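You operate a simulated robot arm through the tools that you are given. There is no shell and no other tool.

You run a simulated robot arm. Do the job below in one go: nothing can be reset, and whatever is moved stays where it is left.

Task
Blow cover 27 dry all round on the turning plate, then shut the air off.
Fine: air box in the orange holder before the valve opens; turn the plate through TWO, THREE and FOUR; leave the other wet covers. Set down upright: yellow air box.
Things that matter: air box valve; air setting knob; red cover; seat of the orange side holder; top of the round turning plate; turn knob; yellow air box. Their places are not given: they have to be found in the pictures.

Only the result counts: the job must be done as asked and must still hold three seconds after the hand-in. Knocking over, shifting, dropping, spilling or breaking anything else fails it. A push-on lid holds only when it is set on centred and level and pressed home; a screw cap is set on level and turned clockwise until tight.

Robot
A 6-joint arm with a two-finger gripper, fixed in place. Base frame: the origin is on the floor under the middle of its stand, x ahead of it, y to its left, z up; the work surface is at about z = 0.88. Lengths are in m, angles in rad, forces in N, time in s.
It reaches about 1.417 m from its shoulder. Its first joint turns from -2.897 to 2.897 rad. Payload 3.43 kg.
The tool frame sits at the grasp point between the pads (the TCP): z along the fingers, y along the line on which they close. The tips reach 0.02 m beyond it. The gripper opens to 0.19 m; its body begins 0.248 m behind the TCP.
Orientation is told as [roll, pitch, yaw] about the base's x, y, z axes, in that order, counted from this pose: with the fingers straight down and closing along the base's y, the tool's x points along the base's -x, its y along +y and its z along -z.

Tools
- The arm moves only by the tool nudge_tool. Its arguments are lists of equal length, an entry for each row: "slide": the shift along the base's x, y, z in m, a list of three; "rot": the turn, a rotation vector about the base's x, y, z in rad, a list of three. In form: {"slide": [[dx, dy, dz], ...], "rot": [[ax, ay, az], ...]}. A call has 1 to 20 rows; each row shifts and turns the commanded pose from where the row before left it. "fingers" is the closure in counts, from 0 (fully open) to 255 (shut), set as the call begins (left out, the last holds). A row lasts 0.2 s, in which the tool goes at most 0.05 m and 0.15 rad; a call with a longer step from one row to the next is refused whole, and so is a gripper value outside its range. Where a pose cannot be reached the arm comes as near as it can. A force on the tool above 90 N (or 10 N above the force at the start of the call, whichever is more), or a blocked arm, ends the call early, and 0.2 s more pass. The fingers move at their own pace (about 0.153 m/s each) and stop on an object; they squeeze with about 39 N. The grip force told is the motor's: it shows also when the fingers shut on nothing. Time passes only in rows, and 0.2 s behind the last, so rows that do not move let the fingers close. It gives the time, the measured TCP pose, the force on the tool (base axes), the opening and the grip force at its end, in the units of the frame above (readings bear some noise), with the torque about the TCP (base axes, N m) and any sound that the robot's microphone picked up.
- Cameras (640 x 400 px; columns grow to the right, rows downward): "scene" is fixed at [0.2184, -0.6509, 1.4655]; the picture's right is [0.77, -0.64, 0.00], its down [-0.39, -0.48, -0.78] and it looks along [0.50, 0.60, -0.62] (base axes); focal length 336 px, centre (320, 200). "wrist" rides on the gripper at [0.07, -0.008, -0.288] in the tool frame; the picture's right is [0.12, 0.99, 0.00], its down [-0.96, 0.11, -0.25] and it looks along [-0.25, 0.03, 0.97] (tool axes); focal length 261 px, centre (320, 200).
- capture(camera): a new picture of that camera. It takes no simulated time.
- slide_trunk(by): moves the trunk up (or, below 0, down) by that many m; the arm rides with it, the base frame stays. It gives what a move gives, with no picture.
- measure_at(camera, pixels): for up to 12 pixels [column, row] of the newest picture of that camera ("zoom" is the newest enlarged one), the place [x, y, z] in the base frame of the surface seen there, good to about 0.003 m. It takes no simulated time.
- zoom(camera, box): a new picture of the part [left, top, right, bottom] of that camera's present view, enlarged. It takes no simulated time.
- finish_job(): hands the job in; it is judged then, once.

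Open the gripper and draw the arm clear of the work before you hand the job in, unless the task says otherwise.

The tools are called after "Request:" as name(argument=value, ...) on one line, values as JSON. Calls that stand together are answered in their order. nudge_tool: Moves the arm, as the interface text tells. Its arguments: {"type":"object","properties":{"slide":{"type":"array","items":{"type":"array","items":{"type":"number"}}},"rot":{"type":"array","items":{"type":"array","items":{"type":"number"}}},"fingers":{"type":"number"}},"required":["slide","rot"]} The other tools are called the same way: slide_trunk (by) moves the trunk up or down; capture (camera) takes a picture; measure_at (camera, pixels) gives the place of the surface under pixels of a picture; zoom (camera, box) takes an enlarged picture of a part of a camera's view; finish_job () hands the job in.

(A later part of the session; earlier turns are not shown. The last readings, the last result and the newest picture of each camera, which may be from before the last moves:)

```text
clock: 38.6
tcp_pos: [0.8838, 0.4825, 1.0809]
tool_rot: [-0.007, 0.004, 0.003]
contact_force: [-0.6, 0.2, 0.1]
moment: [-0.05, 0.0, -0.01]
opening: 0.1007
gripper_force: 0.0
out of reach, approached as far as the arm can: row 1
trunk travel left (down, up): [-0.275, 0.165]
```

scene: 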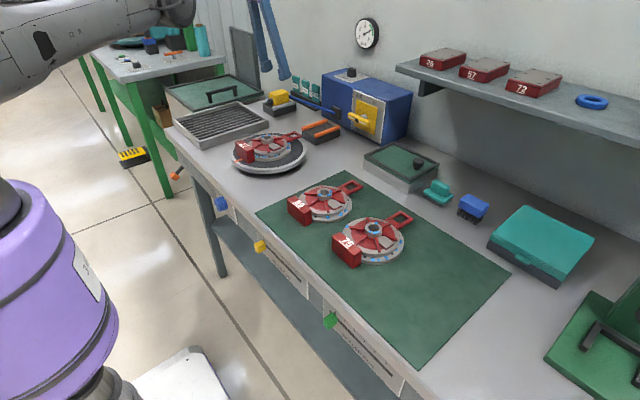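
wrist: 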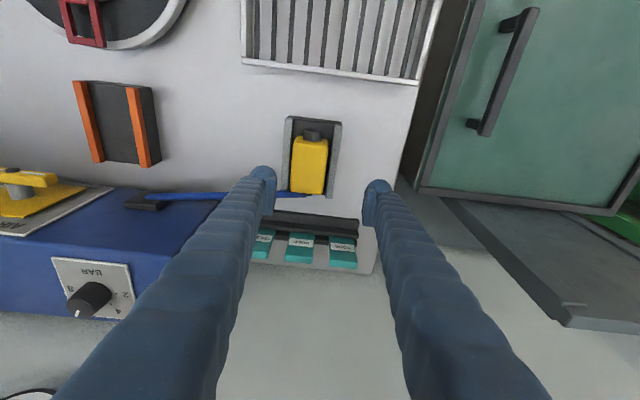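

Still stuck. I'll try a longer series of modest inward rows (safe even if it frees up midway – all at z≈1.08, above everything there).

Request:
nudge_tool(slide=[[-0.03, -0.016, -0.02], [-0.03, -0.016, 0.02], [-0.03, -0.016, -0.02], [-0.03, -0.016, 0.02], [-0.03, -0.016, -0.02], [-0.03, -0.016, 0.02], [-0.03, -0.016, -0.02], [-0.03, -0.016, 0.02]], rot=[[0, 0, 0], [0, 0, 0], [0, 0, 0], [0, 0, 0], [0, 0, 0], [0, 0, 0], [0, 0, 0], [0, 0, 0]])

Request:
capture(camera="scene")

```text
clock: 40.4
tcp_pos: [0.8711, 0.4768, 1.1383]
tool_rot: [-0.006, 0.004, 0.002]
contact_force: [1.1, 0.9, -0.3]
moment: [-0.14, 0.12, 0.02]
opening: 0.1005
gripper_force: 0.0
out of reach, approached as far as the arm can: row 1, 2, 3, 4, 5, 6, 7, 8
trunk travel left (down, up): [-0.275, 0.165]
```

```text
taken
```

scene: 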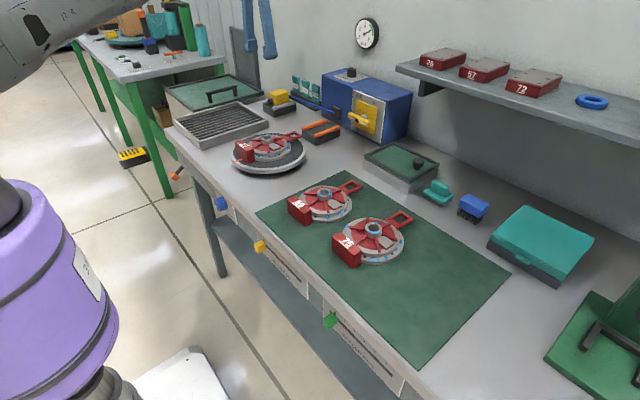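

It seems the elbow sits right at (or just past) straight. I'll push outward first to centre it at full stretch, then pull inward with an inward pitch rotation to push the elbow to the other side.

Request:
nudge_tool(slide=[[0.03, 0.016, 0.0], [0.03, 0.016, 0.0]], rot=[[0, 0, 0], [0, 0, 0]])

Request:
nudge_tool(slide=[[-0.045, -0.02, 0]], rot=[[0, 0.14, 0]])

Request:
nudge_tool(slide=[[-0.045, -0.02, 0]], rot=[[0, 0, 0]])

```text
clock: 41.0
tcp_pos: [0.878, 0.4789, 1.1307]
tool_rot: [-0.004, -0.005, 0.003]
contact_force: [-0.6, -0.4, 1.0]
moment: [0.01, -0.07, -0.01]
opening: 0.1005
gripper_force: 0.1
out of reach, approached as far as the arm can: row 1, 2
trunk travel left (down, up): [-0.275, 0.165]
```

```text
clock: 41.4
tcp_pos: [0.8303, 0.4606, 1.1265]
tool_rot: [-0.005, 0.141, 0.001]
contact_force: [0.3, 0.9, -0.6]
moment: [-0.23, 0.1, 0.04]
opening: 0.1004
gripper_force: 0.0
out of reach, approached as far as the arm can: row 1
trunk travel left (down, up): [-0.275, 0.165]
```

```text
clock: 41.8
tcp_pos: [0.8288, 0.4592, 1.1287]
tool_rot: [-0.005, 0.141, 0.001]
contact_force: [0.6, -0.4, -0.7]
moment: [-0.04, 0.02, 0.04]
opening: 0.1005
gripper_force: 0.1
out of reach, approached as far as the arm can: row 1
trunk travel left (down, up): [-0.275, 0.165]
```

No luck with that sign. I'll try outward followed by inward with the opposite pitch rotation.

Request:
nudge_tool(slide=[[0.03, 0.016, 0.0], [0.03, 0.016, 0.0]], rot=[[0, 0, 0], [0, 0, 0]])

Request:
nudge_tool(slide=[[-0.03, -0.015, 0]], rot=[[0, -0.14, 0]])

Request:
nudge_tool(slide=[[-0.045, -0.02, 0]], rot=[[0, 0, 0]])

```text
clock: 42.4
tcp_pos: [0.8291, 0.4589, 1.1296]
tool_rot: [-0.002, 0.137, 0.0]
contact_force: [0.5, -0.1, 0.5]
moment: [-0.05, 0.0, -0.03]
opening: 0.1006
gripper_force: 0.0
out of reach, approached as far as the arm can: row 1, 2
trunk travel left (down, up): [-0.275, 0.165]
```

```text
clock: 42.8
tcp_pos: [0.8287, 0.4583, 1.1292]
tool_rot: [-0.005, 0.138, 0.0]
contact_force: [0.1, -0.2, -0.5]
moment: [-0.02, -0.03, 0.01]
opening: 0.1005
gripper_force: 0.0
out of reach, approached as far as the arm can: row 1
trunk travel left (down, up): [-0.275, 0.165]
```

```text
clock: 43.2
tcp_pos: [0.8296, 0.4593, 1.1291]
tool_rot: [-0.003, 0.138, -0.001]
contact_force: [-0.5, 0.2, 0.5]
moment: [0.02, 0.01, -0.02]
opening: 0.1005
gripper_force: 0.1
out of reach, approached as far as the arm can: row 1
trunk travel left (down, up): [-0.275, 0.165]
```

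Neither direction moved. Let me look at the arm itself in the scene view to understand its configuration.

Request:
zoom(camera="scene", box=[0, 0, 320, 200])

Request:
capture(camera="wrist")

```text
2.00 times, centred on (160, 100) of scene
```

zoom: 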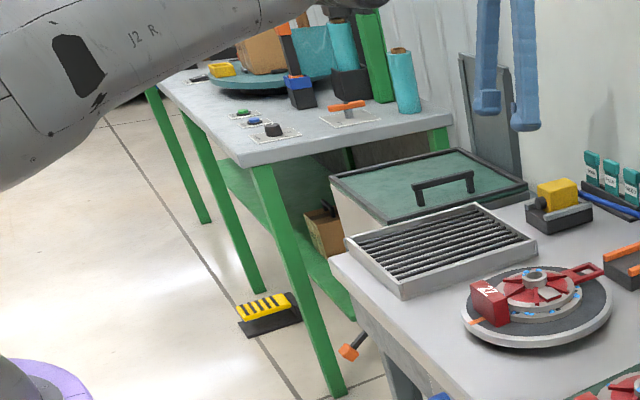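

```text
taken
```

wrist: 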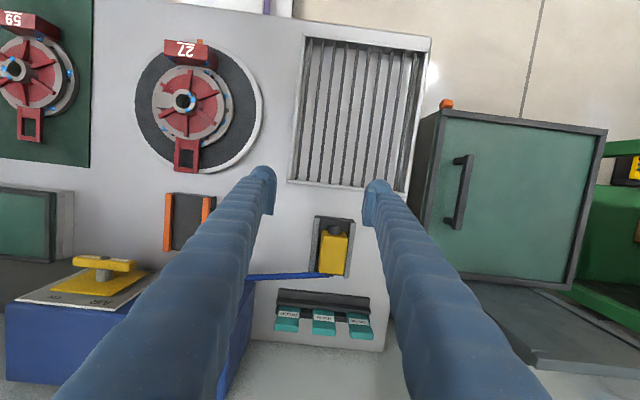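

The arm looks almost straight. I'll test whether a sideways (tangential) move works.

Request:
nudge_tool(slide=[[0.015, -0.027, 0], [0.015, -0.027, 0]], rot=[[0, 0, 0], [0, 0, 0]])

Request:
nudge_tool(slide=[[-0.02, -0.02, 0.03], [-0.02, -0.02, 0.03]], rot=[[0, 0, 0], [0, 0, 0]])

```text
clock: 43.8
tcp_pos: [0.8605, 0.4033, 1.1293]
tool_rot: [-0.003, 0.137, 0.0]
contact_force: [-0.3, -0.4, -1.0]
moment: [0.14, 0.06, -0.01]
opening: 0.1006
gripper_force: 0.1
trunk travel left (down, up): [-0.275, 0.165]
```

```text
clock: 44.4
tcp_pos: [0.8185, 0.3635, 1.191]
tool_rot: [-0.004, 0.138, -0.001]
contact_force: [-0.7, -0.4, 0.0]
moment: [0.17, -0.11, -0.02]
opening: 0.1004
gripper_force: 0.1
trunk travel left (down, up): [-0.275, 0.165]
```

Freed: the sideways move let the elbow bend (now R≈1.00 from the shoulder). I'll now pitch the tool to −0.35 rad early, while well inside the reach, before approaching the box again.

Request:
nudge_tool(slide=[[-0.01, 0.01, 0], [-0.01, 0.01, 0], [0, 0.01, -0.01], [0, 0.01, -0.01]], rot=[[0, -0.122, 0], [0, -0.122, 0], [0, -0.122, 0], [0, -0.122, 0]])

```text
clock: 45.4
tcp_pos: [0.8019, 0.4054, 1.1666]
tool_rot: [-0.005, -0.35, -0.001]
contact_force: [0.7, 0.3, -1.1]
moment: [0.0, 0.02, -0.01]
opening: 0.1005
gripper_force: 0.1
trunk travel left (down, up): [-0.275, 0.165]
```

Pose is good. Now moving to the hover point above the air box, well inside reach.

Request:
nudge_tool(slide=[[0.0266, 0.019, -0.0274], [0.0266, 0.019, -0.0274], [0.0266, 0.019, -0.0274], [0.0266, 0.019, -0.0274], [0.0266, 0.019, -0.0274], [0, 0, 0]], rot=[[0, 0, 0], [0, 0, 0], [0, 0, 0], [0, 0, 0], [0, 0, 0], [0, 0, 0]])

Request:
capture(camera="wrist")

Request:
zoom(camera="wrist", box=[240, 90, 400, 240])

Request:
zoom(camera="scene", box=[230, 40, 350, 140])

```text
clock: 46.8
tcp_pos: [0.9357, 0.4997, 1.0321]
tool_rot: [-0.004, -0.35, 0.0]
contact_force: [-0.1, 0.4, 0.1]
moment: [-0.02, 0.0, -0.02]
opening: 0.1006
gripper_force: 0.0
trunk travel left (down, up): [-0.275, 0.165]
```

```text
taken
```

wrist: 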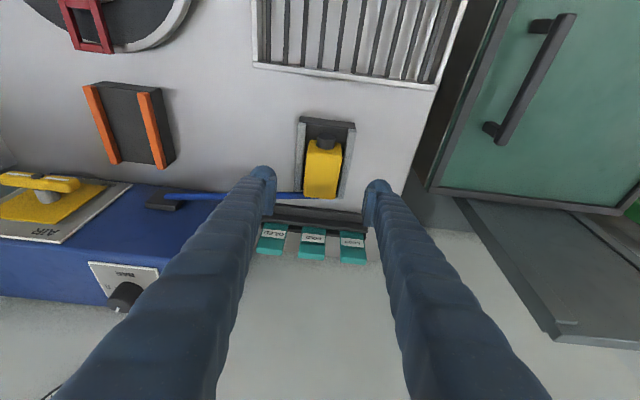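

```text
2.67 times, centred on (320, 165) of wrist
```

zoom: 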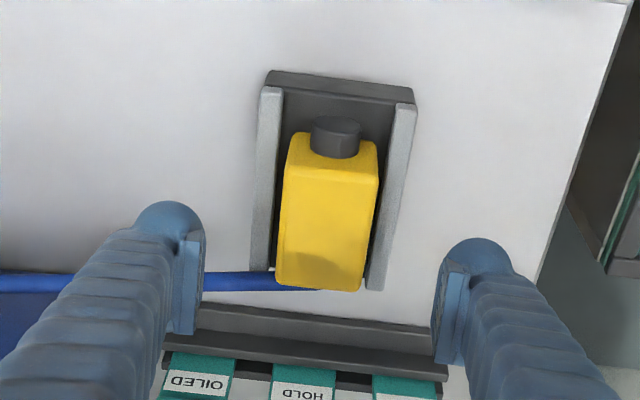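

```text
4.00 times, centred on (290, 90) of scene
```

zoom: 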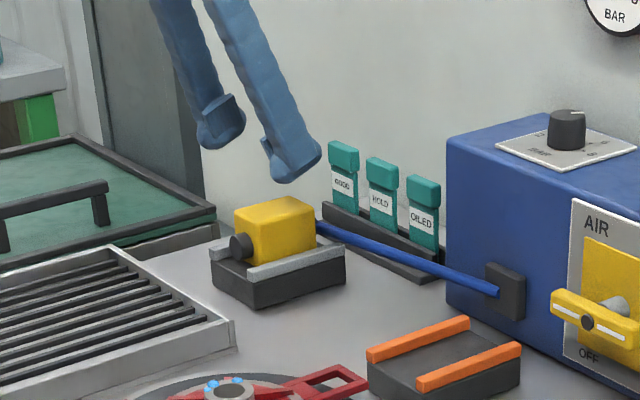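

Everything is aligned over the air box. I'll descend to TCP z≈0.946 (tips just above the grey rails at 0.920) with the fingers either side of the box.

Request:
nudge_tool(slide=[[0.003, 0, -0.03], [0.003, 0, -0.03], [0.001, 0, -0.018], [0, 0, -0.008], [0, 0, 0]], rot=[[0, 0, 0], [0, 0, 0], [0, 0, 0], [0, 0, 0], [0, 0, 0]])

Request:
zoom(camera="scene", box=[240, 60, 330, 130])

Request:
zoom(camera="wrist", box=[240, 110, 400, 240])

```text
clock: 48.0
tcp_pos: [0.9419, 0.4996, 0.9443]
tool_rot: [-0.004, -0.35, 0.004]
contact_force: [-0.3, 0.3, 0.7]
moment: [0.0, 0.01, -0.03]
opening: 0.1005
gripper_force: 0.1
trunk travel left (down, up): [-0.275, 0.165]
```

```text
5.71 times, centred on (285, 95) of scene
```

zoom: 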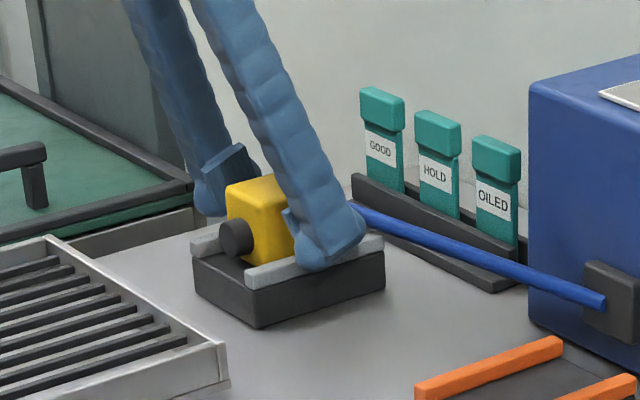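

```text
3.08 times, centred on (320, 175) of wrist
```

zoom: 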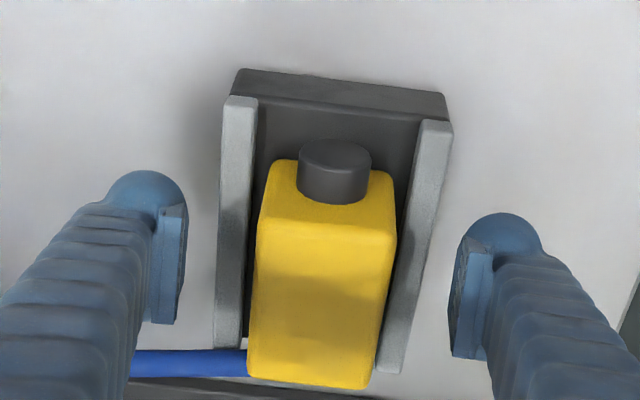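

The fingers are set on both sides of the box with no contact. Closing now.

Request:
nudge_tool(slide=[[0, 0, 0], [0, 0, 0], [0, 0, 0]], rot=[[0, 0, 0], [0, 0, 0], [0, 0, 0]], fingers=255)

Request:
zoom(camera="scene", box=[240, 60, 330, 130])

Request:
zoom(camera="wrist", box=[240, 110, 400, 240])

```text
clock: 48.8
tcp_pos: [0.9419, 0.4999, 0.9453]
tool_rot: [-0.001, -0.351, 0.001]
contact_force: [-0.8, 2.2, 8.1]
moment: [0.33, -0.08, -0.03]
opening: 0.0466
gripper_force: 38.8
trunk travel left (down, up): [-0.275, 0.165]
```

```text
5.71 times, centred on (285, 95) of scene
```

zoom: 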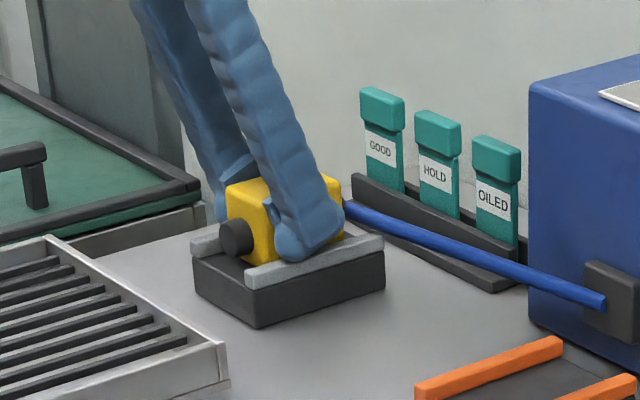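

```text
3.08 times, centred on (320, 175) of wrist
```

zoom: 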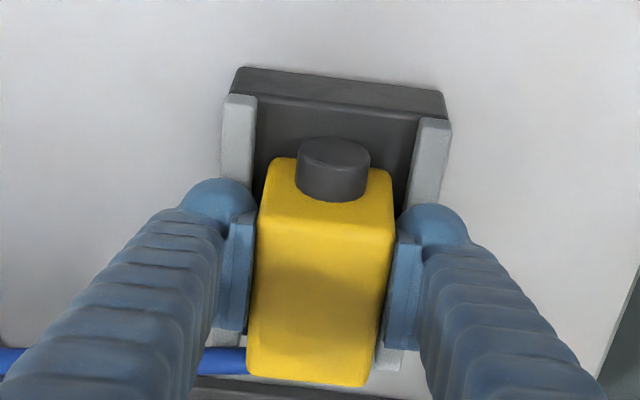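

The box is gripped (opening 0.0466). I'll lift it slowly by 6 cm and check.

Request:
nudge_tool(slide=[[0, 0, 0.005], [0, 0, 0.015], [0, 0, 0.02], [0, 0, 0.02], [0, 0, 0]], rot=[[0, 0, 0], [0, 0, 0], [0, 0, 0], [0, 0, 0], [0, 0, 0]])

Request:
zoom(camera="scene", box=[240, 60, 360, 150])

Request:
capture(camera="wrist")

```text
clock: 50.0
tcp_pos: [0.9415, 0.4989, 1.004]
tool_rot: [-0.005, -0.349, 0.001]
contact_force: [0.1, 0.3, -0.8]
moment: [0.02, 0.03, 0.01]
opening: 0.0468
gripper_force: 38.7
trunk travel left (down, up): [-0.275, 0.165]
```

```text
4.44 times, centred on (300, 105) of scene
```

zoom: 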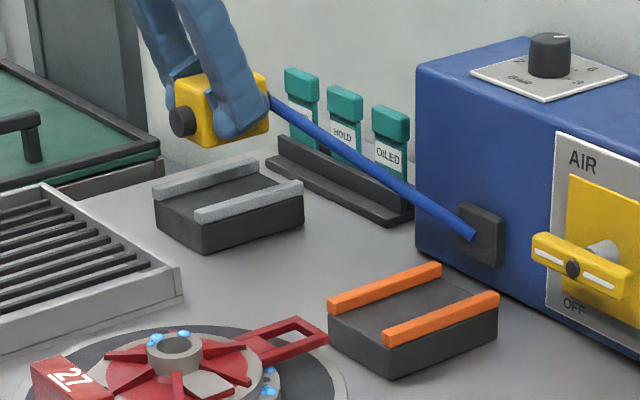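

```text
taken
```

wrist: 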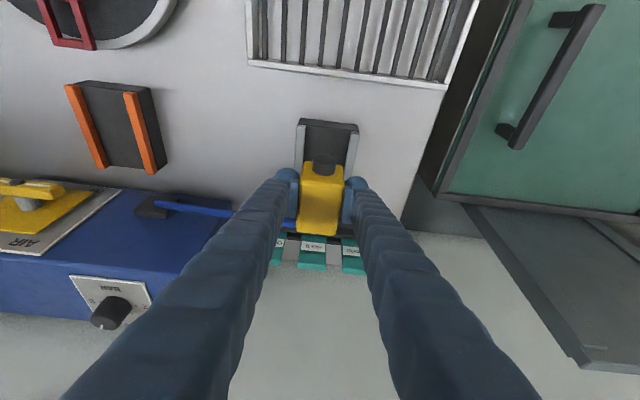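

The box is lifted cleanly. I'll measure the orange holder's rails and seat from this wrist view for placement.

Request:
zoom(camera="wrist", box=[50, 70, 190, 190])

Request:
measure_at(camera="zoom", pixels=[[140, 70], [240, 340], [350, 95], [440, 355], [165, 70], [265, 335], [325, 95], [405, 350], [280, 200], [200, 60], [340, 320], [260, 40]])

```text
3.33 times, centred on (120, 130) of wrist
```

zoom: 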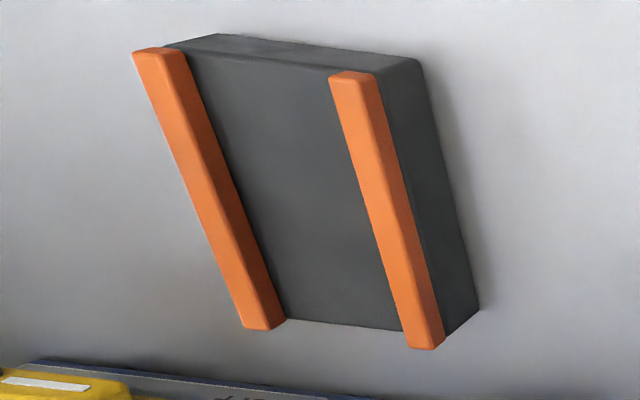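

```text
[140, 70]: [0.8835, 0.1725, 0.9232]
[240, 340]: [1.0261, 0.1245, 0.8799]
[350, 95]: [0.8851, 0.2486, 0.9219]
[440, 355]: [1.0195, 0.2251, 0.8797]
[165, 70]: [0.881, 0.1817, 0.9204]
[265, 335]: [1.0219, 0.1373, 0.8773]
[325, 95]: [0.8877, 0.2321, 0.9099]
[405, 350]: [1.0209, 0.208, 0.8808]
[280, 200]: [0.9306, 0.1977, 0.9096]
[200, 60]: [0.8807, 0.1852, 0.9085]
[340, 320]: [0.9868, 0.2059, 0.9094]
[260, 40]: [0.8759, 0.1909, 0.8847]
```

I'll sample across both rails at one row to get the rails' inner edges accurately.

Request:
measure_at(camera="zoom", pixels=[[188, 200], [196, 200], [204, 200], [212, 200], [220, 200], [228, 200], [350, 200], [358, 200], [366, 200], [376, 200], [386, 200], [394, 200]])

Request:
measure_at(camera="zoom", pixels=[[160, 60], [255, 320], [270, 322], [355, 85], [425, 340], [410, 338], [300, 320], [300, 60], [380, 325], [415, 65]])

```text
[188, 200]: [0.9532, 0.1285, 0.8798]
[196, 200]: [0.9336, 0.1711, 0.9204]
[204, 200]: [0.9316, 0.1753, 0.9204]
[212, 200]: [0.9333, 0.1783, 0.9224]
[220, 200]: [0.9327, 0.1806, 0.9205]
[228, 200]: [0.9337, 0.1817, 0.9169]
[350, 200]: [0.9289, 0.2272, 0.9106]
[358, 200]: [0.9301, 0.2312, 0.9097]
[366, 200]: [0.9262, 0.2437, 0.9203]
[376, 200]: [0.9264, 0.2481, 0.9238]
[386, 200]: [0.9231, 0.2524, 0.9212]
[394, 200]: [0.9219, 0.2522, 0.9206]
```

```text
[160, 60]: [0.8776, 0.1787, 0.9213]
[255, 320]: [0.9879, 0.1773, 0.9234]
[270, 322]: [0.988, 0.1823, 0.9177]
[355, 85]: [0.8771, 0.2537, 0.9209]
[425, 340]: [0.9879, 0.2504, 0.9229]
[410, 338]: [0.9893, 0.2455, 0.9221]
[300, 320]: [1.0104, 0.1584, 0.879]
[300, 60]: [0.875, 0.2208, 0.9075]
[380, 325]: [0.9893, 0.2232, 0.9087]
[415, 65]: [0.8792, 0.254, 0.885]
```

Orange holder: x 0.8765–0.990, rails' inner faces y≈0.182–0.241 (centre ≈0.2105), seat z≈0.9095. I'll carry the box over at constant height to the point above the holder.

Request:
nudge_tool(slide=[[-0.001, -0.02, 0.005], [-0.0016, -0.036, 0.005], [-0.0016, -0.04, 0], [-0.0016, -0.04, 0], [-0.0016, -0.04, 0], [-0.0016, -0.04, 0], [-0.0016, -0.036, 0], [-0.0015, -0.0265, 0], [0, -0.01, 0], [0, 0, 0]], rot=[[0, 0, 0], [0, 0, 0], [0, 0, 0], [0, 0, 0], [0, 0, 0], [0, 0, 0], [0, 0, 0], [0, 0, 0], [0, 0, 0], [0, 0, 0]])

Request:
zoom(camera="scene", box=[260, 60, 380, 160])

Request:
capture(camera="wrist")

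Request:
zoom(camera="wrist", box=[240, 90, 400, 230])

```text
clock: 52.2
tcp_pos: [0.9282, 0.211, 1.0181]
tool_rot: [-0.003, -0.35, 0.0]
contact_force: [-0.1, -0.6, -1.3]
moment: [-0.01, 0.05, -0.03]
opening: 0.047
gripper_force: 39.1
trunk travel left (down, up): [-0.275, 0.165]
```

```text
4.00 times, centred on (320, 110) of scene
```

zoom: 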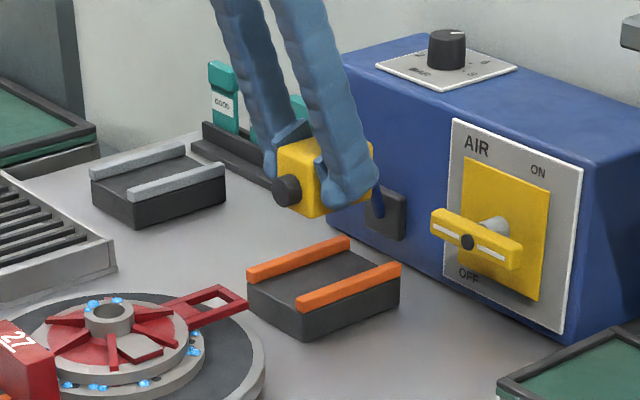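

```text
taken
```

wrist: 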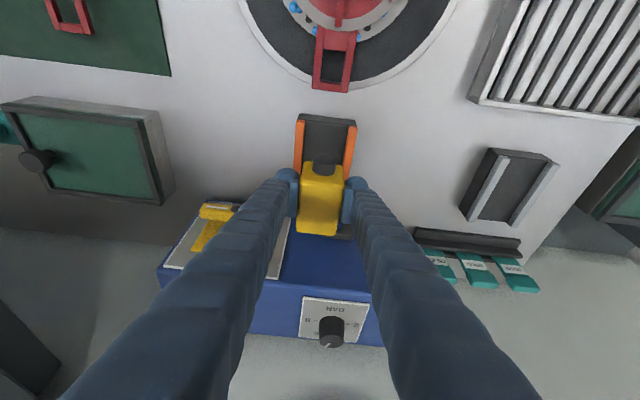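

```text
2.86 times, centred on (320, 160) of wrist
```

zoom: 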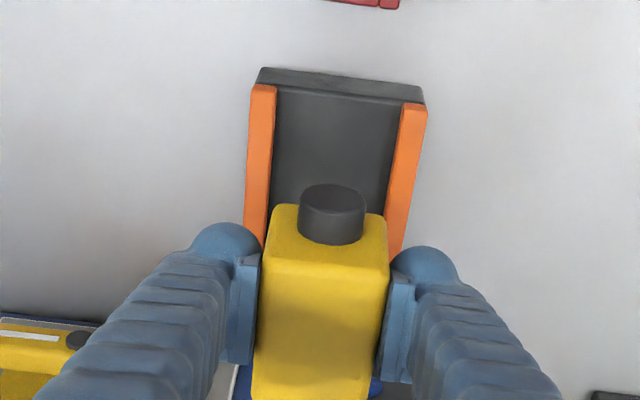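

The box is above the holder. I'll measure the rails from this close view to verify the lateral centre.

Request:
measure_at(camera="zoom", pixels=[[252, 130], [262, 130], [271, 130], [278, 130], [395, 140], [401, 140], [411, 140], [421, 140], [260, 92], [415, 108], [340, 130], [340, 92]])

```text
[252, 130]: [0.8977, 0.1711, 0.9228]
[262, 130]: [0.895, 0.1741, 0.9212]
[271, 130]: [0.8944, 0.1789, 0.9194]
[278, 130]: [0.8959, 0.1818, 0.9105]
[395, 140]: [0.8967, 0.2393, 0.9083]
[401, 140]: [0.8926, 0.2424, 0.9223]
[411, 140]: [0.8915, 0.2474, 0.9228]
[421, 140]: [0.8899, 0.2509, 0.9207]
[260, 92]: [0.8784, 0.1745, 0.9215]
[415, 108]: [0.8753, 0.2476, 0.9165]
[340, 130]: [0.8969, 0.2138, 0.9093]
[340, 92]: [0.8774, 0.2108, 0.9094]
```

Rails' centre is y≈0.211, matching the TCP. Lowering the box between the orange rails, slowing near the seat.

Request:
nudge_tool(slide=[[0, 0, -0.02], [0, 0, -0.025], [0, 0, -0.012], [0, 0, -0.006], [0, 0, -0.003], [0, 0, 0]], rot=[[0, 0, 0], [0, 0, 0], [0, 0, 0], [0, 0, 0], [0, 0, 0], [0, 0, 0]])

Request:
zoom(camera="scene", box=[280, 80, 370, 150])

Request:
zoom(camera="wrist", box=[240, 110, 400, 240])

```text
clock: 53.6
tcp_pos: [0.9286, 0.212, 0.9504]
tool_rot: [-0.004, -0.349, 0.003]
contact_force: [0.1, -0.7, -2.1]
moment: [0.0, 0.01, 0.04]
opening: 0.0472
gripper_force: 39.6
trunk travel left (down, up): [-0.275, 0.165]
```

```text
5.71 times, centred on (325, 115) of scene
```

zoom: 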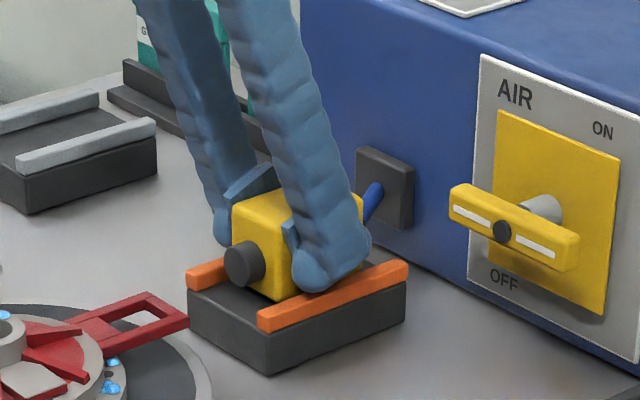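

```text
3.08 times, centred on (320, 175) of wrist
```

zoom: 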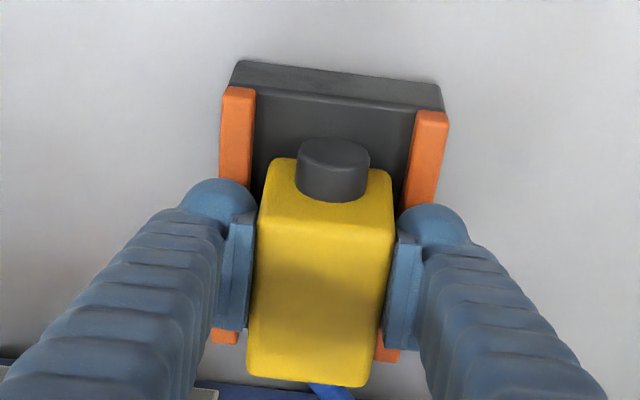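

The box is between the rails, a few mm above the seat (still −2.1 N load). Lowering the last few mm.

Request:
nudge_tool(slide=[[0, 0, -0.002], [0, 0, -0.0015], [0, 0, 0]], rot=[[0, 0, 0], [0, 0, 0], [0, 0, 0]])

```text
clock: 54.4
tcp_pos: [0.9283, 0.2113, 0.9468]
tool_rot: [-0.005, -0.348, 0.002]
contact_force: [0.0, -0.4, 0.0]
moment: [0.05, -0.11, -0.03]
opening: 0.0469
gripper_force: 39.2
trunk travel left (down, up): [-0.275, 0.165]
```

The load is now zero – the box is on the seat. One more half-millimetre and then I open the fingers modestly.

Request:
nudge_tool(slide=[[0, 0, -0.0007], [0, 0, 0]], rot=[[0, 0, 0], [0, 0, 0]])

Request:
nudge_tool(slide=[[0, 0, 0], [0, 0, 0], [0, 0, 0]], rot=[[0, 0, 0], [0, 0, 0], [0, 0, 0]], fingers=150)

Request:
zoom(camera="scene", box=[280, 80, 370, 150])

Request:
zoom(camera="wrist", box=[240, 110, 400, 240])

```text
clock: 55.0
tcp_pos: [0.929, 0.2119, 0.9461]
tool_rot: [-0.004, -0.352, -0.001]
contact_force: [1.9, -0.9, 3.7]
moment: [0.08, -0.25, -0.07]
opening: 0.0471
gripper_force: 39.1
trunk travel left (down, up): [-0.275, 0.165]
```

```text
clock: 55.8
tcp_pos: [0.9275, 0.212, 0.9449]
tool_rot: [-0.004, -0.349, 0.001]
contact_force: [0.2, -0.1, -0.6]
moment: [0.01, 0.02, -0.03]
opening: 0.0781
gripper_force: 0.1
trunk travel left (down, up): [-0.275, 0.165]
```

```text
5.71 times, centred on (325, 115) of scene
```

zoom: 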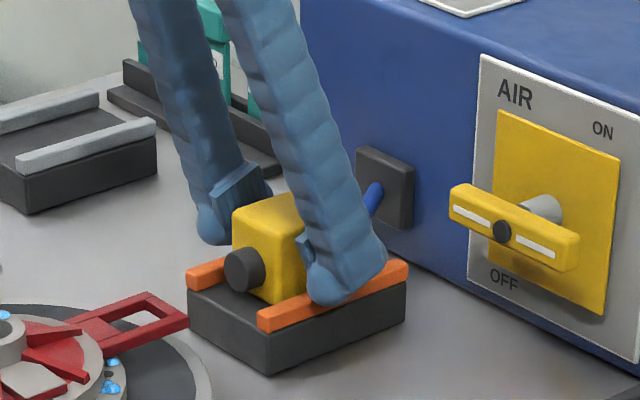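

```text
3.08 times, centred on (320, 175) of wrist
```

zoom: 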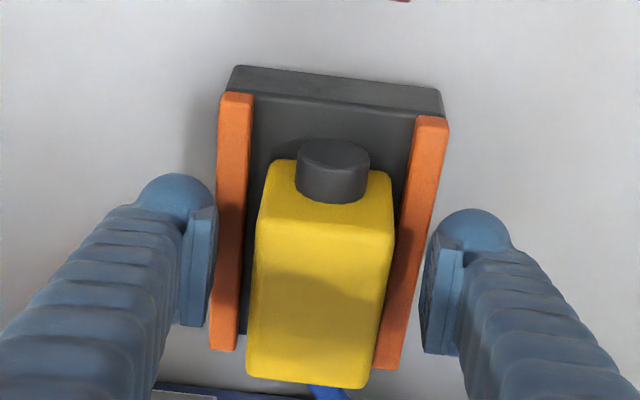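

The air box stands upright, centred in the orange holder. I'll raise the gripper clear and look at the valve.

Request:
nudge_tool(slide=[[0, 0, 0.02], [0, 0, 0.04], [0, 0, 0.04], [-0.03, 0, 0.03], [-0.04, 0, 0.02], [-0.04, 0, 0.02]], rot=[[0, 0, 0], [0, 0, 0], [0, 0, 0], [0, 0, 0], [0, 0, 0], [0, 0, 0]])

Request:
capture(camera="wrist")

Request:
capture(camera="scene")

Request:
zoom(camera="scene", box=[330, 80, 410, 140])

Request:
measure_at(camera="zoom", pixels=[[175, 180], [130, 145], [260, 220], [195, 185], [150, 165], [240, 200], [265, 170], [330, 140], [130, 155], [270, 235], [220, 120], [350, 90]])

```text
clock: 57.2
tcp_pos: [0.813, 0.2115, 1.115]
tool_rot: [-0.002, -0.349, -0.001]
contact_force: [-0.8, -0.4, 0.3]
moment: [0.01, -0.03, 0.0]
opening: 0.0782
gripper_force: 0.1
trunk travel left (down, up): [-0.275, 0.165]
```

```text
taken
```

wrist: 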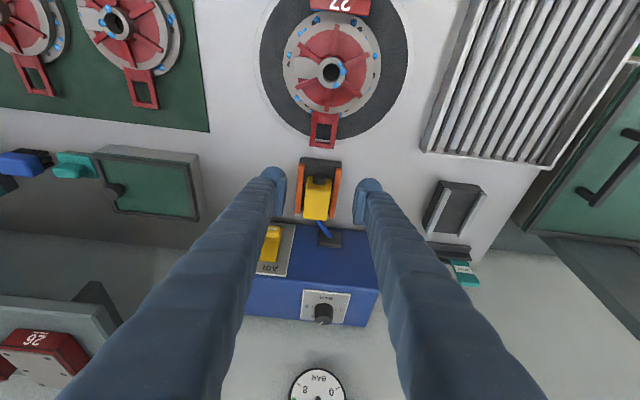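

```text
taken
```

scene: 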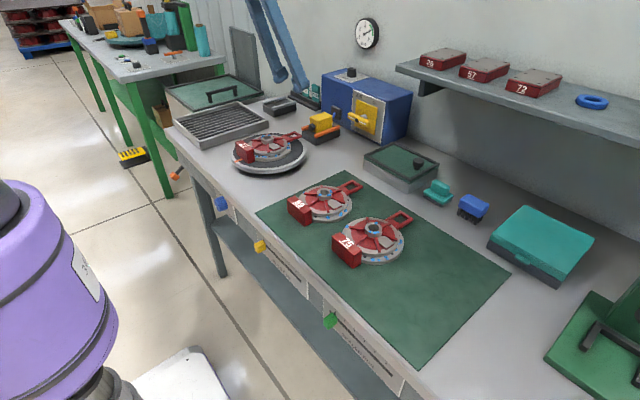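

```text
6.67 times, centred on (370, 110) of scene
```

zoom: 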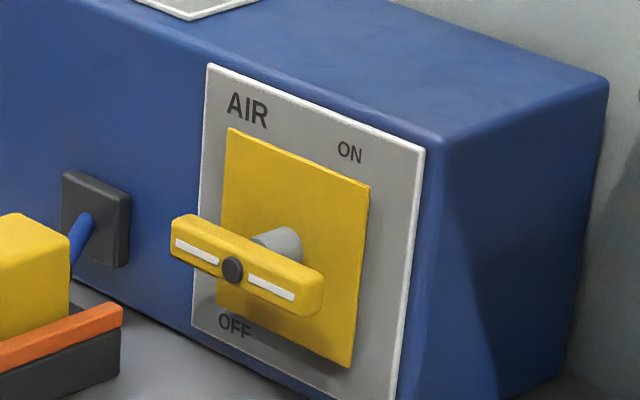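

```text
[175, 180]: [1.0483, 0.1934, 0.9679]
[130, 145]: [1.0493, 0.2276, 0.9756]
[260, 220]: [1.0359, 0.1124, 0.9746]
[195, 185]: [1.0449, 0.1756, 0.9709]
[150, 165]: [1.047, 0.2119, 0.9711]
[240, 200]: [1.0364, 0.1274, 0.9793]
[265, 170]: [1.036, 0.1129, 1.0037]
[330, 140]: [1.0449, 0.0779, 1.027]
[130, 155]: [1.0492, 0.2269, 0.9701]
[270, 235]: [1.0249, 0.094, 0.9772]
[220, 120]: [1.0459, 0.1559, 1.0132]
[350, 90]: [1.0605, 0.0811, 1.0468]
```

The gauge, valve panel and handle are visible: the handle bar runs from (172,235) to (322,300) in the zoom. I'll zoom closer and measure the handle's ends and pivot.

Request:
zoom(camera="scene", box=[345, 95, 390, 135])

Request:
measure_at(camera="zoom", pixels=[[90, 170], [130, 190], [200, 215], [280, 250], [330, 280], [300, 170], [240, 170], [205, 218], [100, 150], [330, 235], [355, 60], [140, 350]])

```text
10.00 times, centred on (368, 115) of scene
```

zoom: 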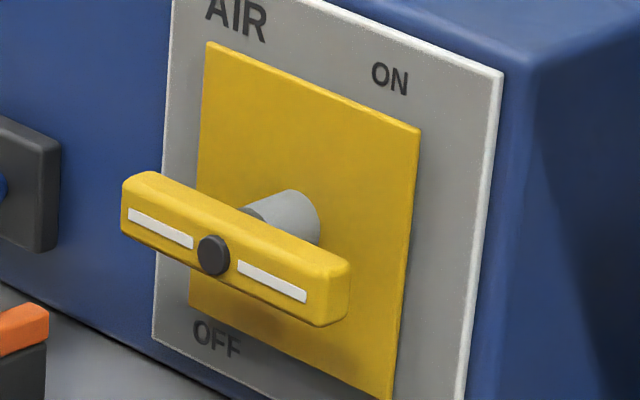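

```text
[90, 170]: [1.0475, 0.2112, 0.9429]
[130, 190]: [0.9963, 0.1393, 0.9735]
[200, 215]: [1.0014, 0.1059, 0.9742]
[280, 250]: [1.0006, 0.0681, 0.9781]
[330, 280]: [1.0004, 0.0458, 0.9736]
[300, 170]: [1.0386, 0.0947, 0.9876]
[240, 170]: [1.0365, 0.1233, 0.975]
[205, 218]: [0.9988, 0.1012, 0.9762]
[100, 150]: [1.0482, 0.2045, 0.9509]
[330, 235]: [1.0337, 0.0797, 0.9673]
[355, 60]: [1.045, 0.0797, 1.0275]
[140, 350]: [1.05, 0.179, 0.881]
```

I'll measure where the ON and OFF labels are relative to the pivot to decide the turning direction.

Request:
measure_at(camera="zoom", pixels=[[390, 78], [215, 338], [240, 15], [500, 80], [175, 5], [160, 330], [210, 45], [420, 130], [205, 300], [390, 395], [310, 215], [212, 255]])

Request:
zoom(camera="wrist", box=[240, 200, 400, 340])

```text
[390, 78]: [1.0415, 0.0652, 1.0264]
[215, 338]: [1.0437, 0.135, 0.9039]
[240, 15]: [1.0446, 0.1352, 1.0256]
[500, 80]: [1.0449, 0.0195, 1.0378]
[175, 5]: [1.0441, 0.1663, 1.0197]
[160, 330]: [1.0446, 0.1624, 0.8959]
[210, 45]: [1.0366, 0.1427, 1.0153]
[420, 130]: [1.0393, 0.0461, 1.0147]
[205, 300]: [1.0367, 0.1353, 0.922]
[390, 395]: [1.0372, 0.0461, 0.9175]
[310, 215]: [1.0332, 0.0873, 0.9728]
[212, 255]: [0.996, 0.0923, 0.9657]
```

```text
2.86 times, centred on (320, 270) of wrist
```

zoom: 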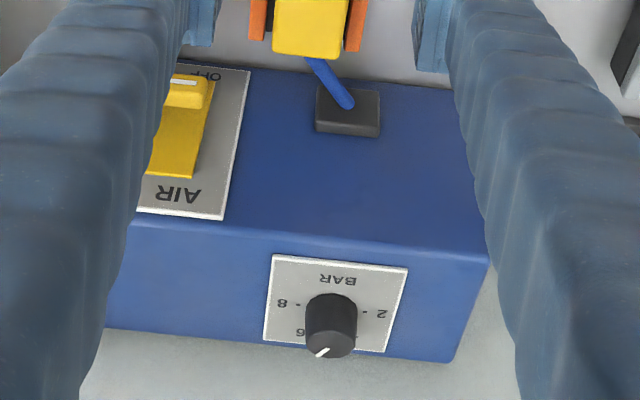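

Labels: OFF lies toward the left end, ON at the top, so the handle's left (+y) end should swing up, i.e. the right (−y) end goes down. I'll check for obstacles right of the machine before planning the push.

Request:
measure_at(camera="wrist", pixels=[[150, 185], [98, 152], [196, 158], [198, 212], [115, 190], [240, 180], [215, 215], [265, 255], [190, 155]])

Request:
zoom(camera="scene", box=[340, 100, 460, 200])

```text
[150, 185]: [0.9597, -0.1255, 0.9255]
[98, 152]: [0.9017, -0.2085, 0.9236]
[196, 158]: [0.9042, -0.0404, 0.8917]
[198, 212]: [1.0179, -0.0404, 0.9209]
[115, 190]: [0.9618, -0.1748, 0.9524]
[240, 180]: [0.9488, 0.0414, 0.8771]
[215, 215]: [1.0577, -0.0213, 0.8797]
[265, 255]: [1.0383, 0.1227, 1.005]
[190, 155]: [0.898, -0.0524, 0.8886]
```

```text
4.00 times, centred on (400, 150) of scene
```

zoom: 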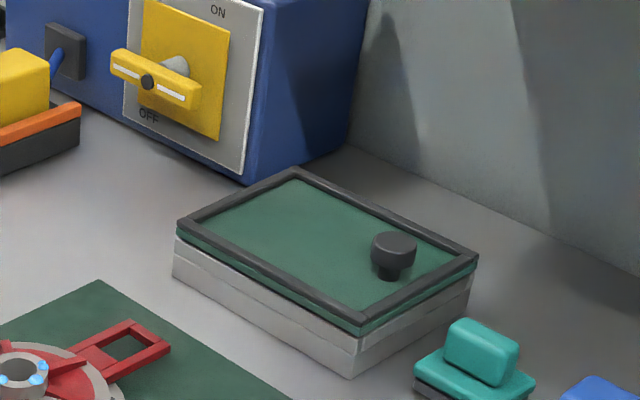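

There is a green box from y≈−0.04 and a wall shelf to the right; I'll measure the shelf's nearest corner before bringing the hand near the machine.

Request:
measure_at(camera="scene", pixels=[[399, 68], [420, 65], [397, 64], [420, 80], [443, 58], [425, 88], [500, 105], [480, 100], [368, 34], [640, 165]])

Request:
zoom(camera="wrist", box=[0, 260, 200, 400])

Request:
measure_at(camera="zoom", pixels=[[250, 90], [330, 150], [280, 60], [100, 130], [120, 230], [330, 110], [60, 100], [250, 130]])

```text
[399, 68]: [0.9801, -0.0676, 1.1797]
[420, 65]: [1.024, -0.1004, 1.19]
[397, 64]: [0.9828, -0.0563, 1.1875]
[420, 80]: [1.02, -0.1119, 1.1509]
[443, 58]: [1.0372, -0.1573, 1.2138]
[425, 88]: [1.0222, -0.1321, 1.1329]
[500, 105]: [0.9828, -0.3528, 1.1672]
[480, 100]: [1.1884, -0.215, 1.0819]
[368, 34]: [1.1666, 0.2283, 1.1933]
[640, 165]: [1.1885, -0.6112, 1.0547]
```

```text
2.86 times, centred on (100, 330) of wrist
```

zoom: 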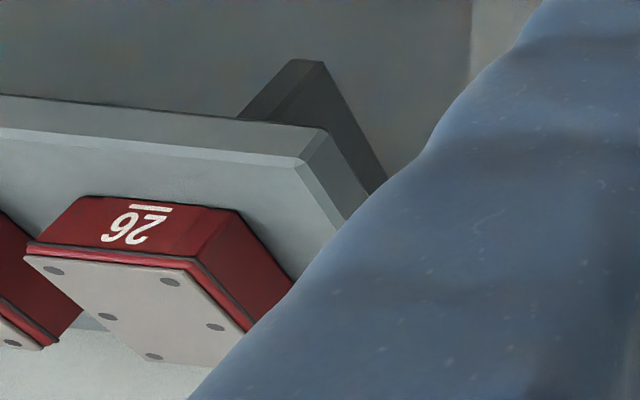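

```text
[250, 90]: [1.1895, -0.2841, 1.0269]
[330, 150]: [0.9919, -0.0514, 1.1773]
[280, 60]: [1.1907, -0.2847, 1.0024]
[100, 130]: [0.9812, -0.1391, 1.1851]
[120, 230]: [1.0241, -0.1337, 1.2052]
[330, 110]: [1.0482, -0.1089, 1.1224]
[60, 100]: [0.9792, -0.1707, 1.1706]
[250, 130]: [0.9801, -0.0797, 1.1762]
```

The shelf corner is at (0.98,−0.05,1.17), so I'll use a larger tilt (−0.5 rad) to keep the palm back, and use the closed fingers as a pusher. First staging near (0.90,0.035,1.06).

Request:
nudge_tool(slide=[[0, -0.03, 0], [0, -0.045, 0], [0.02, -0.045, 0], [0.03, -0.04, -0.015], [0.03, -0.017, -0.03], [0, 0, -0.01]], rot=[[0, -0.05, 0], [0, -0.05, 0], [0, -0.05, 0], [0, 0, 0], [0, 0, 0], [0, 0, 0]], fingers=255)

Request:
capture(camera="wrist")

Request:
capture(camera="scene")

```text
refused: row 4 steps farther than a row can; nothing moved
```

```text
taken
```

wrist: 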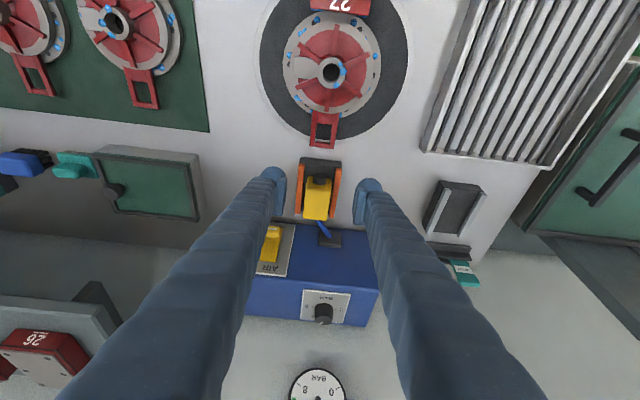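

```text
taken
```

scene: 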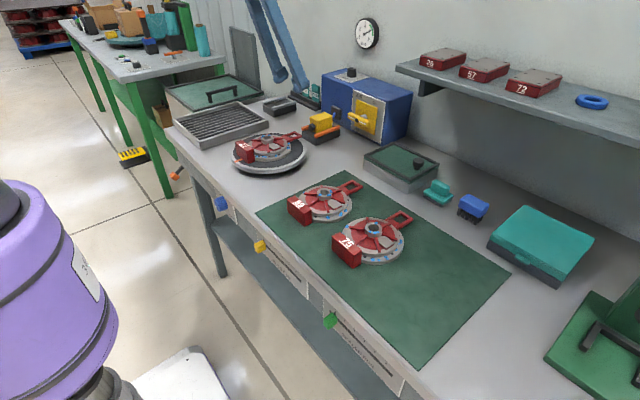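

The call was refused because row 4 was too long; I'll resend it with smaller steps.

Request:
nudge_tool(slide=[[0, -0.03, 0], [0, -0.04, 0], [0.01, -0.04, 0], [0.025, -0.035, -0.015], [0.025, -0.032, -0.02], [0.025, 0, -0.02]], rot=[[0, -0.05, 0], [0, -0.05, 0], [0, -0.05, 0], [0, 0, 0], [0, 0, 0], [0, 0, 0]], fingers=255)

Request:
capture(camera="wrist")

Request:
zoom(camera="scene", box=[290, 20, 440, 150])

```text
clock: 58.6
tcp_pos: [0.9015, 0.034, 1.0589]
tool_rot: [-0.004, -0.498, 0.001]
contact_force: [0.5, 0.3, 0.2]
moment: [-0.01, 0.04, 0.02]
opening: 0.0002
gripper_force: 34.0
trunk travel left (down, up): [-0.275, 0.165]
```

```text
taken
```

wrist: 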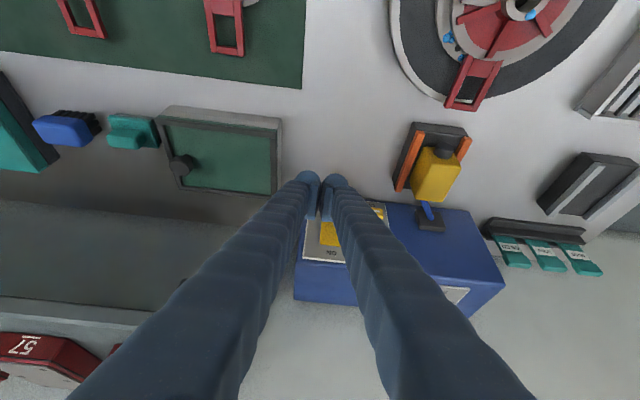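

```text
3.08 times, centred on (365, 85) of scene
```

zoom: 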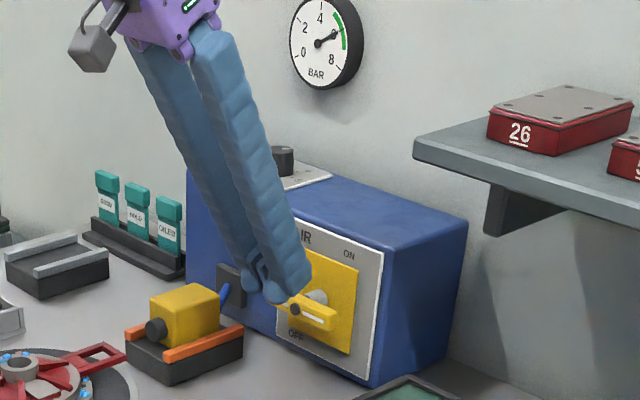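

The hand is staged with the palm clear of the shelf. I'll advance to just above the handle's right end.

Request:
nudge_tool(slide=[[0.032, 0, -0.01], [0.032, 0, -0.012], [0.032, 0, -0.012], [0, 0, 0]], rot=[[0, 0, 0], [0, 0, 0], [0, 0, 0], [0, 0, 0]])

Request:
zoom(camera="scene", box=[320, 60, 420, 150])

Request:
zoom(camera="wrist", box=[260, 130, 400, 260])

```text
clock: 59.6
tcp_pos: [1.0015, 0.0329, 1.027]
tool_rot: [-0.004, -0.501, 0.001]
contact_force: [0.2, 0.5, -0.3]
moment: [-0.01, -0.03, 0.0]
opening: 0.0
gripper_force: 34.5
trunk travel left (down, up): [-0.275, 0.165]
```

```text
4.44 times, centred on (370, 105) of scene
```

zoom: 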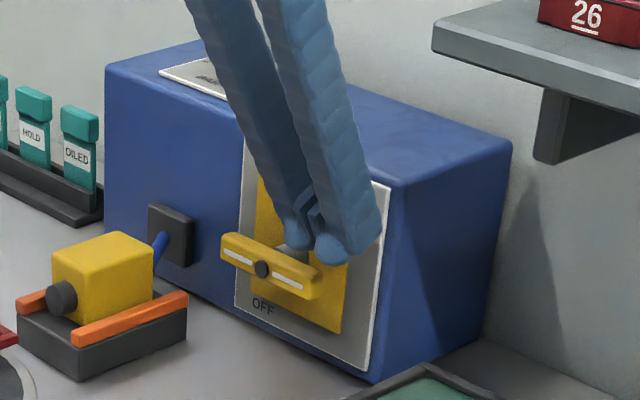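

```text
3.08 times, centred on (330, 195) of wrist
```

zoom: 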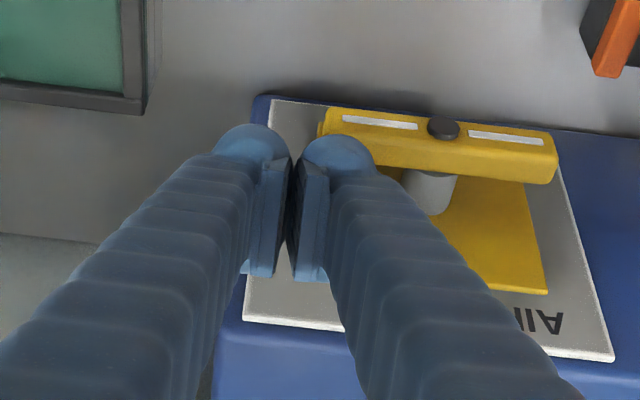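

The +y finger's tip is right above the handle's right end. I'll push down along the arc in small steps, watching force.

Request:
nudge_tool(slide=[[0, 0.001, -0.015], [0, 0, -0.012], [0, -0.001, -0.008], [0, -0.002, -0.008], [0, 0, 0]], rot=[[0, 0, 0], [0, 0, 0], [0, 0, 0], [0, 0, 0], [0, 0, 0]])

Request:
zoom(camera="scene", box=[320, 60, 420, 150])

```text
clock: 60.8
tcp_pos: [0.9968, 0.0334, 0.9988]
tool_rot: [-0.004, -0.518, 0.002]
contact_force: [-20.7, 9.1, 82.8]
moment: [1.28, 0.15, 0.31]
opening: 0.0
gripper_force: 33.9
trunk travel left (down, up): [-0.275, 0.165]
```

```text
4.44 times, centred on (370, 105) of scene
```

zoom: 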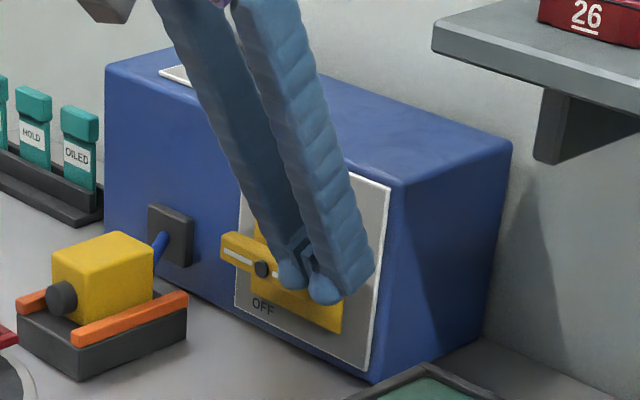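

The handle did not move under 83 N, so that direction is the stop. I'll back off right away and instead push the left end down (right end up, toward the ON label).

Request:
nudge_tool(slide=[[0, 0, 0.02], [0, 0, 0.03], [0, 0, 0.02]], rot=[[0, 0, 0], [0, 0, 0], [0, 0, 0]])

Request:
zoom(camera="scene", box=[320, 60, 420, 150])

```text
clock: 61.6
tcp_pos: [0.9982, 0.0316, 1.0502]
tool_rot: [-0.004, -0.496, 0.002]
contact_force: [0.3, 0.1, 0.2]
moment: [0.01, 0.02, -0.01]
opening: 0.0
gripper_force: 34.4
trunk travel left (down, up): [-0.275, 0.165]
```

```text
4.44 times, centred on (370, 105) of scene
```

zoom: 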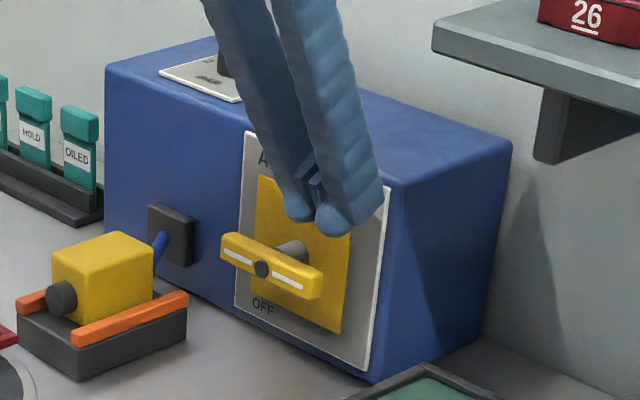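

The handle is unchanged. I'll open the fingers to ~0.09 so they straddle the handle, with the +y finger above its left end, and test pushing that end down gently.

Request:
nudge_tool(slide=[[0, 0.019, 0], [0, 0.0185, 0], [0, 0, -0.02], [0, 0, -0.022], [0, 0, 0]], rot=[[0, 0, 0], [0, 0, 0], [0, 0, 0], [0, 0, 0], [0, 0, 0]], fingers=134)

Request:
zoom(camera="scene", box=[320, 60, 420, 150])

Request:
zoom(camera="wrist", box=[240, 130, 400, 260])

```text
clock: 62.8
tcp_pos: [0.9983, 0.072, 1.0112]
tool_rot: [-0.006, -0.498, 0.002]
contact_force: [-0.4, 0.3, 0.1]
moment: [-0.02, -0.02, 0.01]
opening: 0.0904
gripper_force: 0.0
trunk travel left (down, up): [-0.275, 0.165]
```

```text
4.44 times, centred on (370, 105) of scene
```

zoom: 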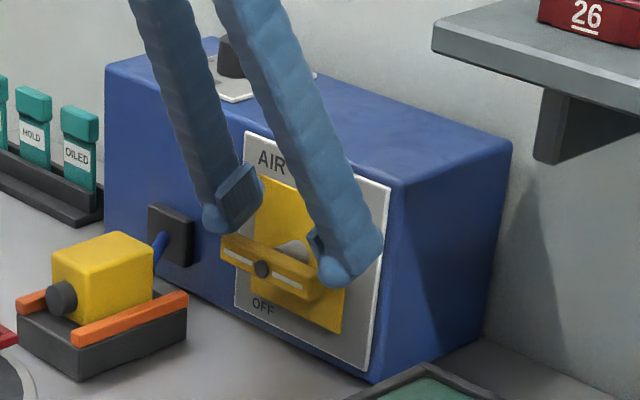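

```text
3.08 times, centred on (320, 195) of wrist
```

zoom: 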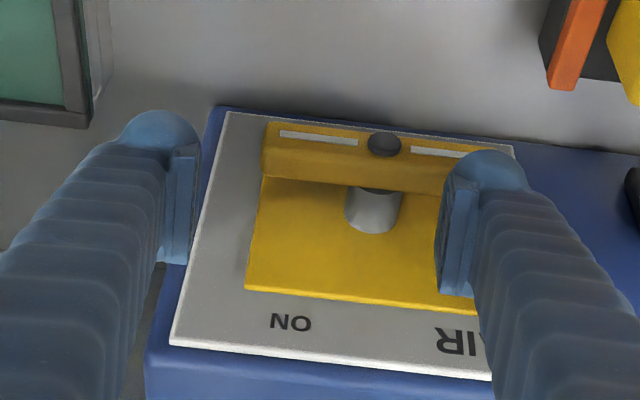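

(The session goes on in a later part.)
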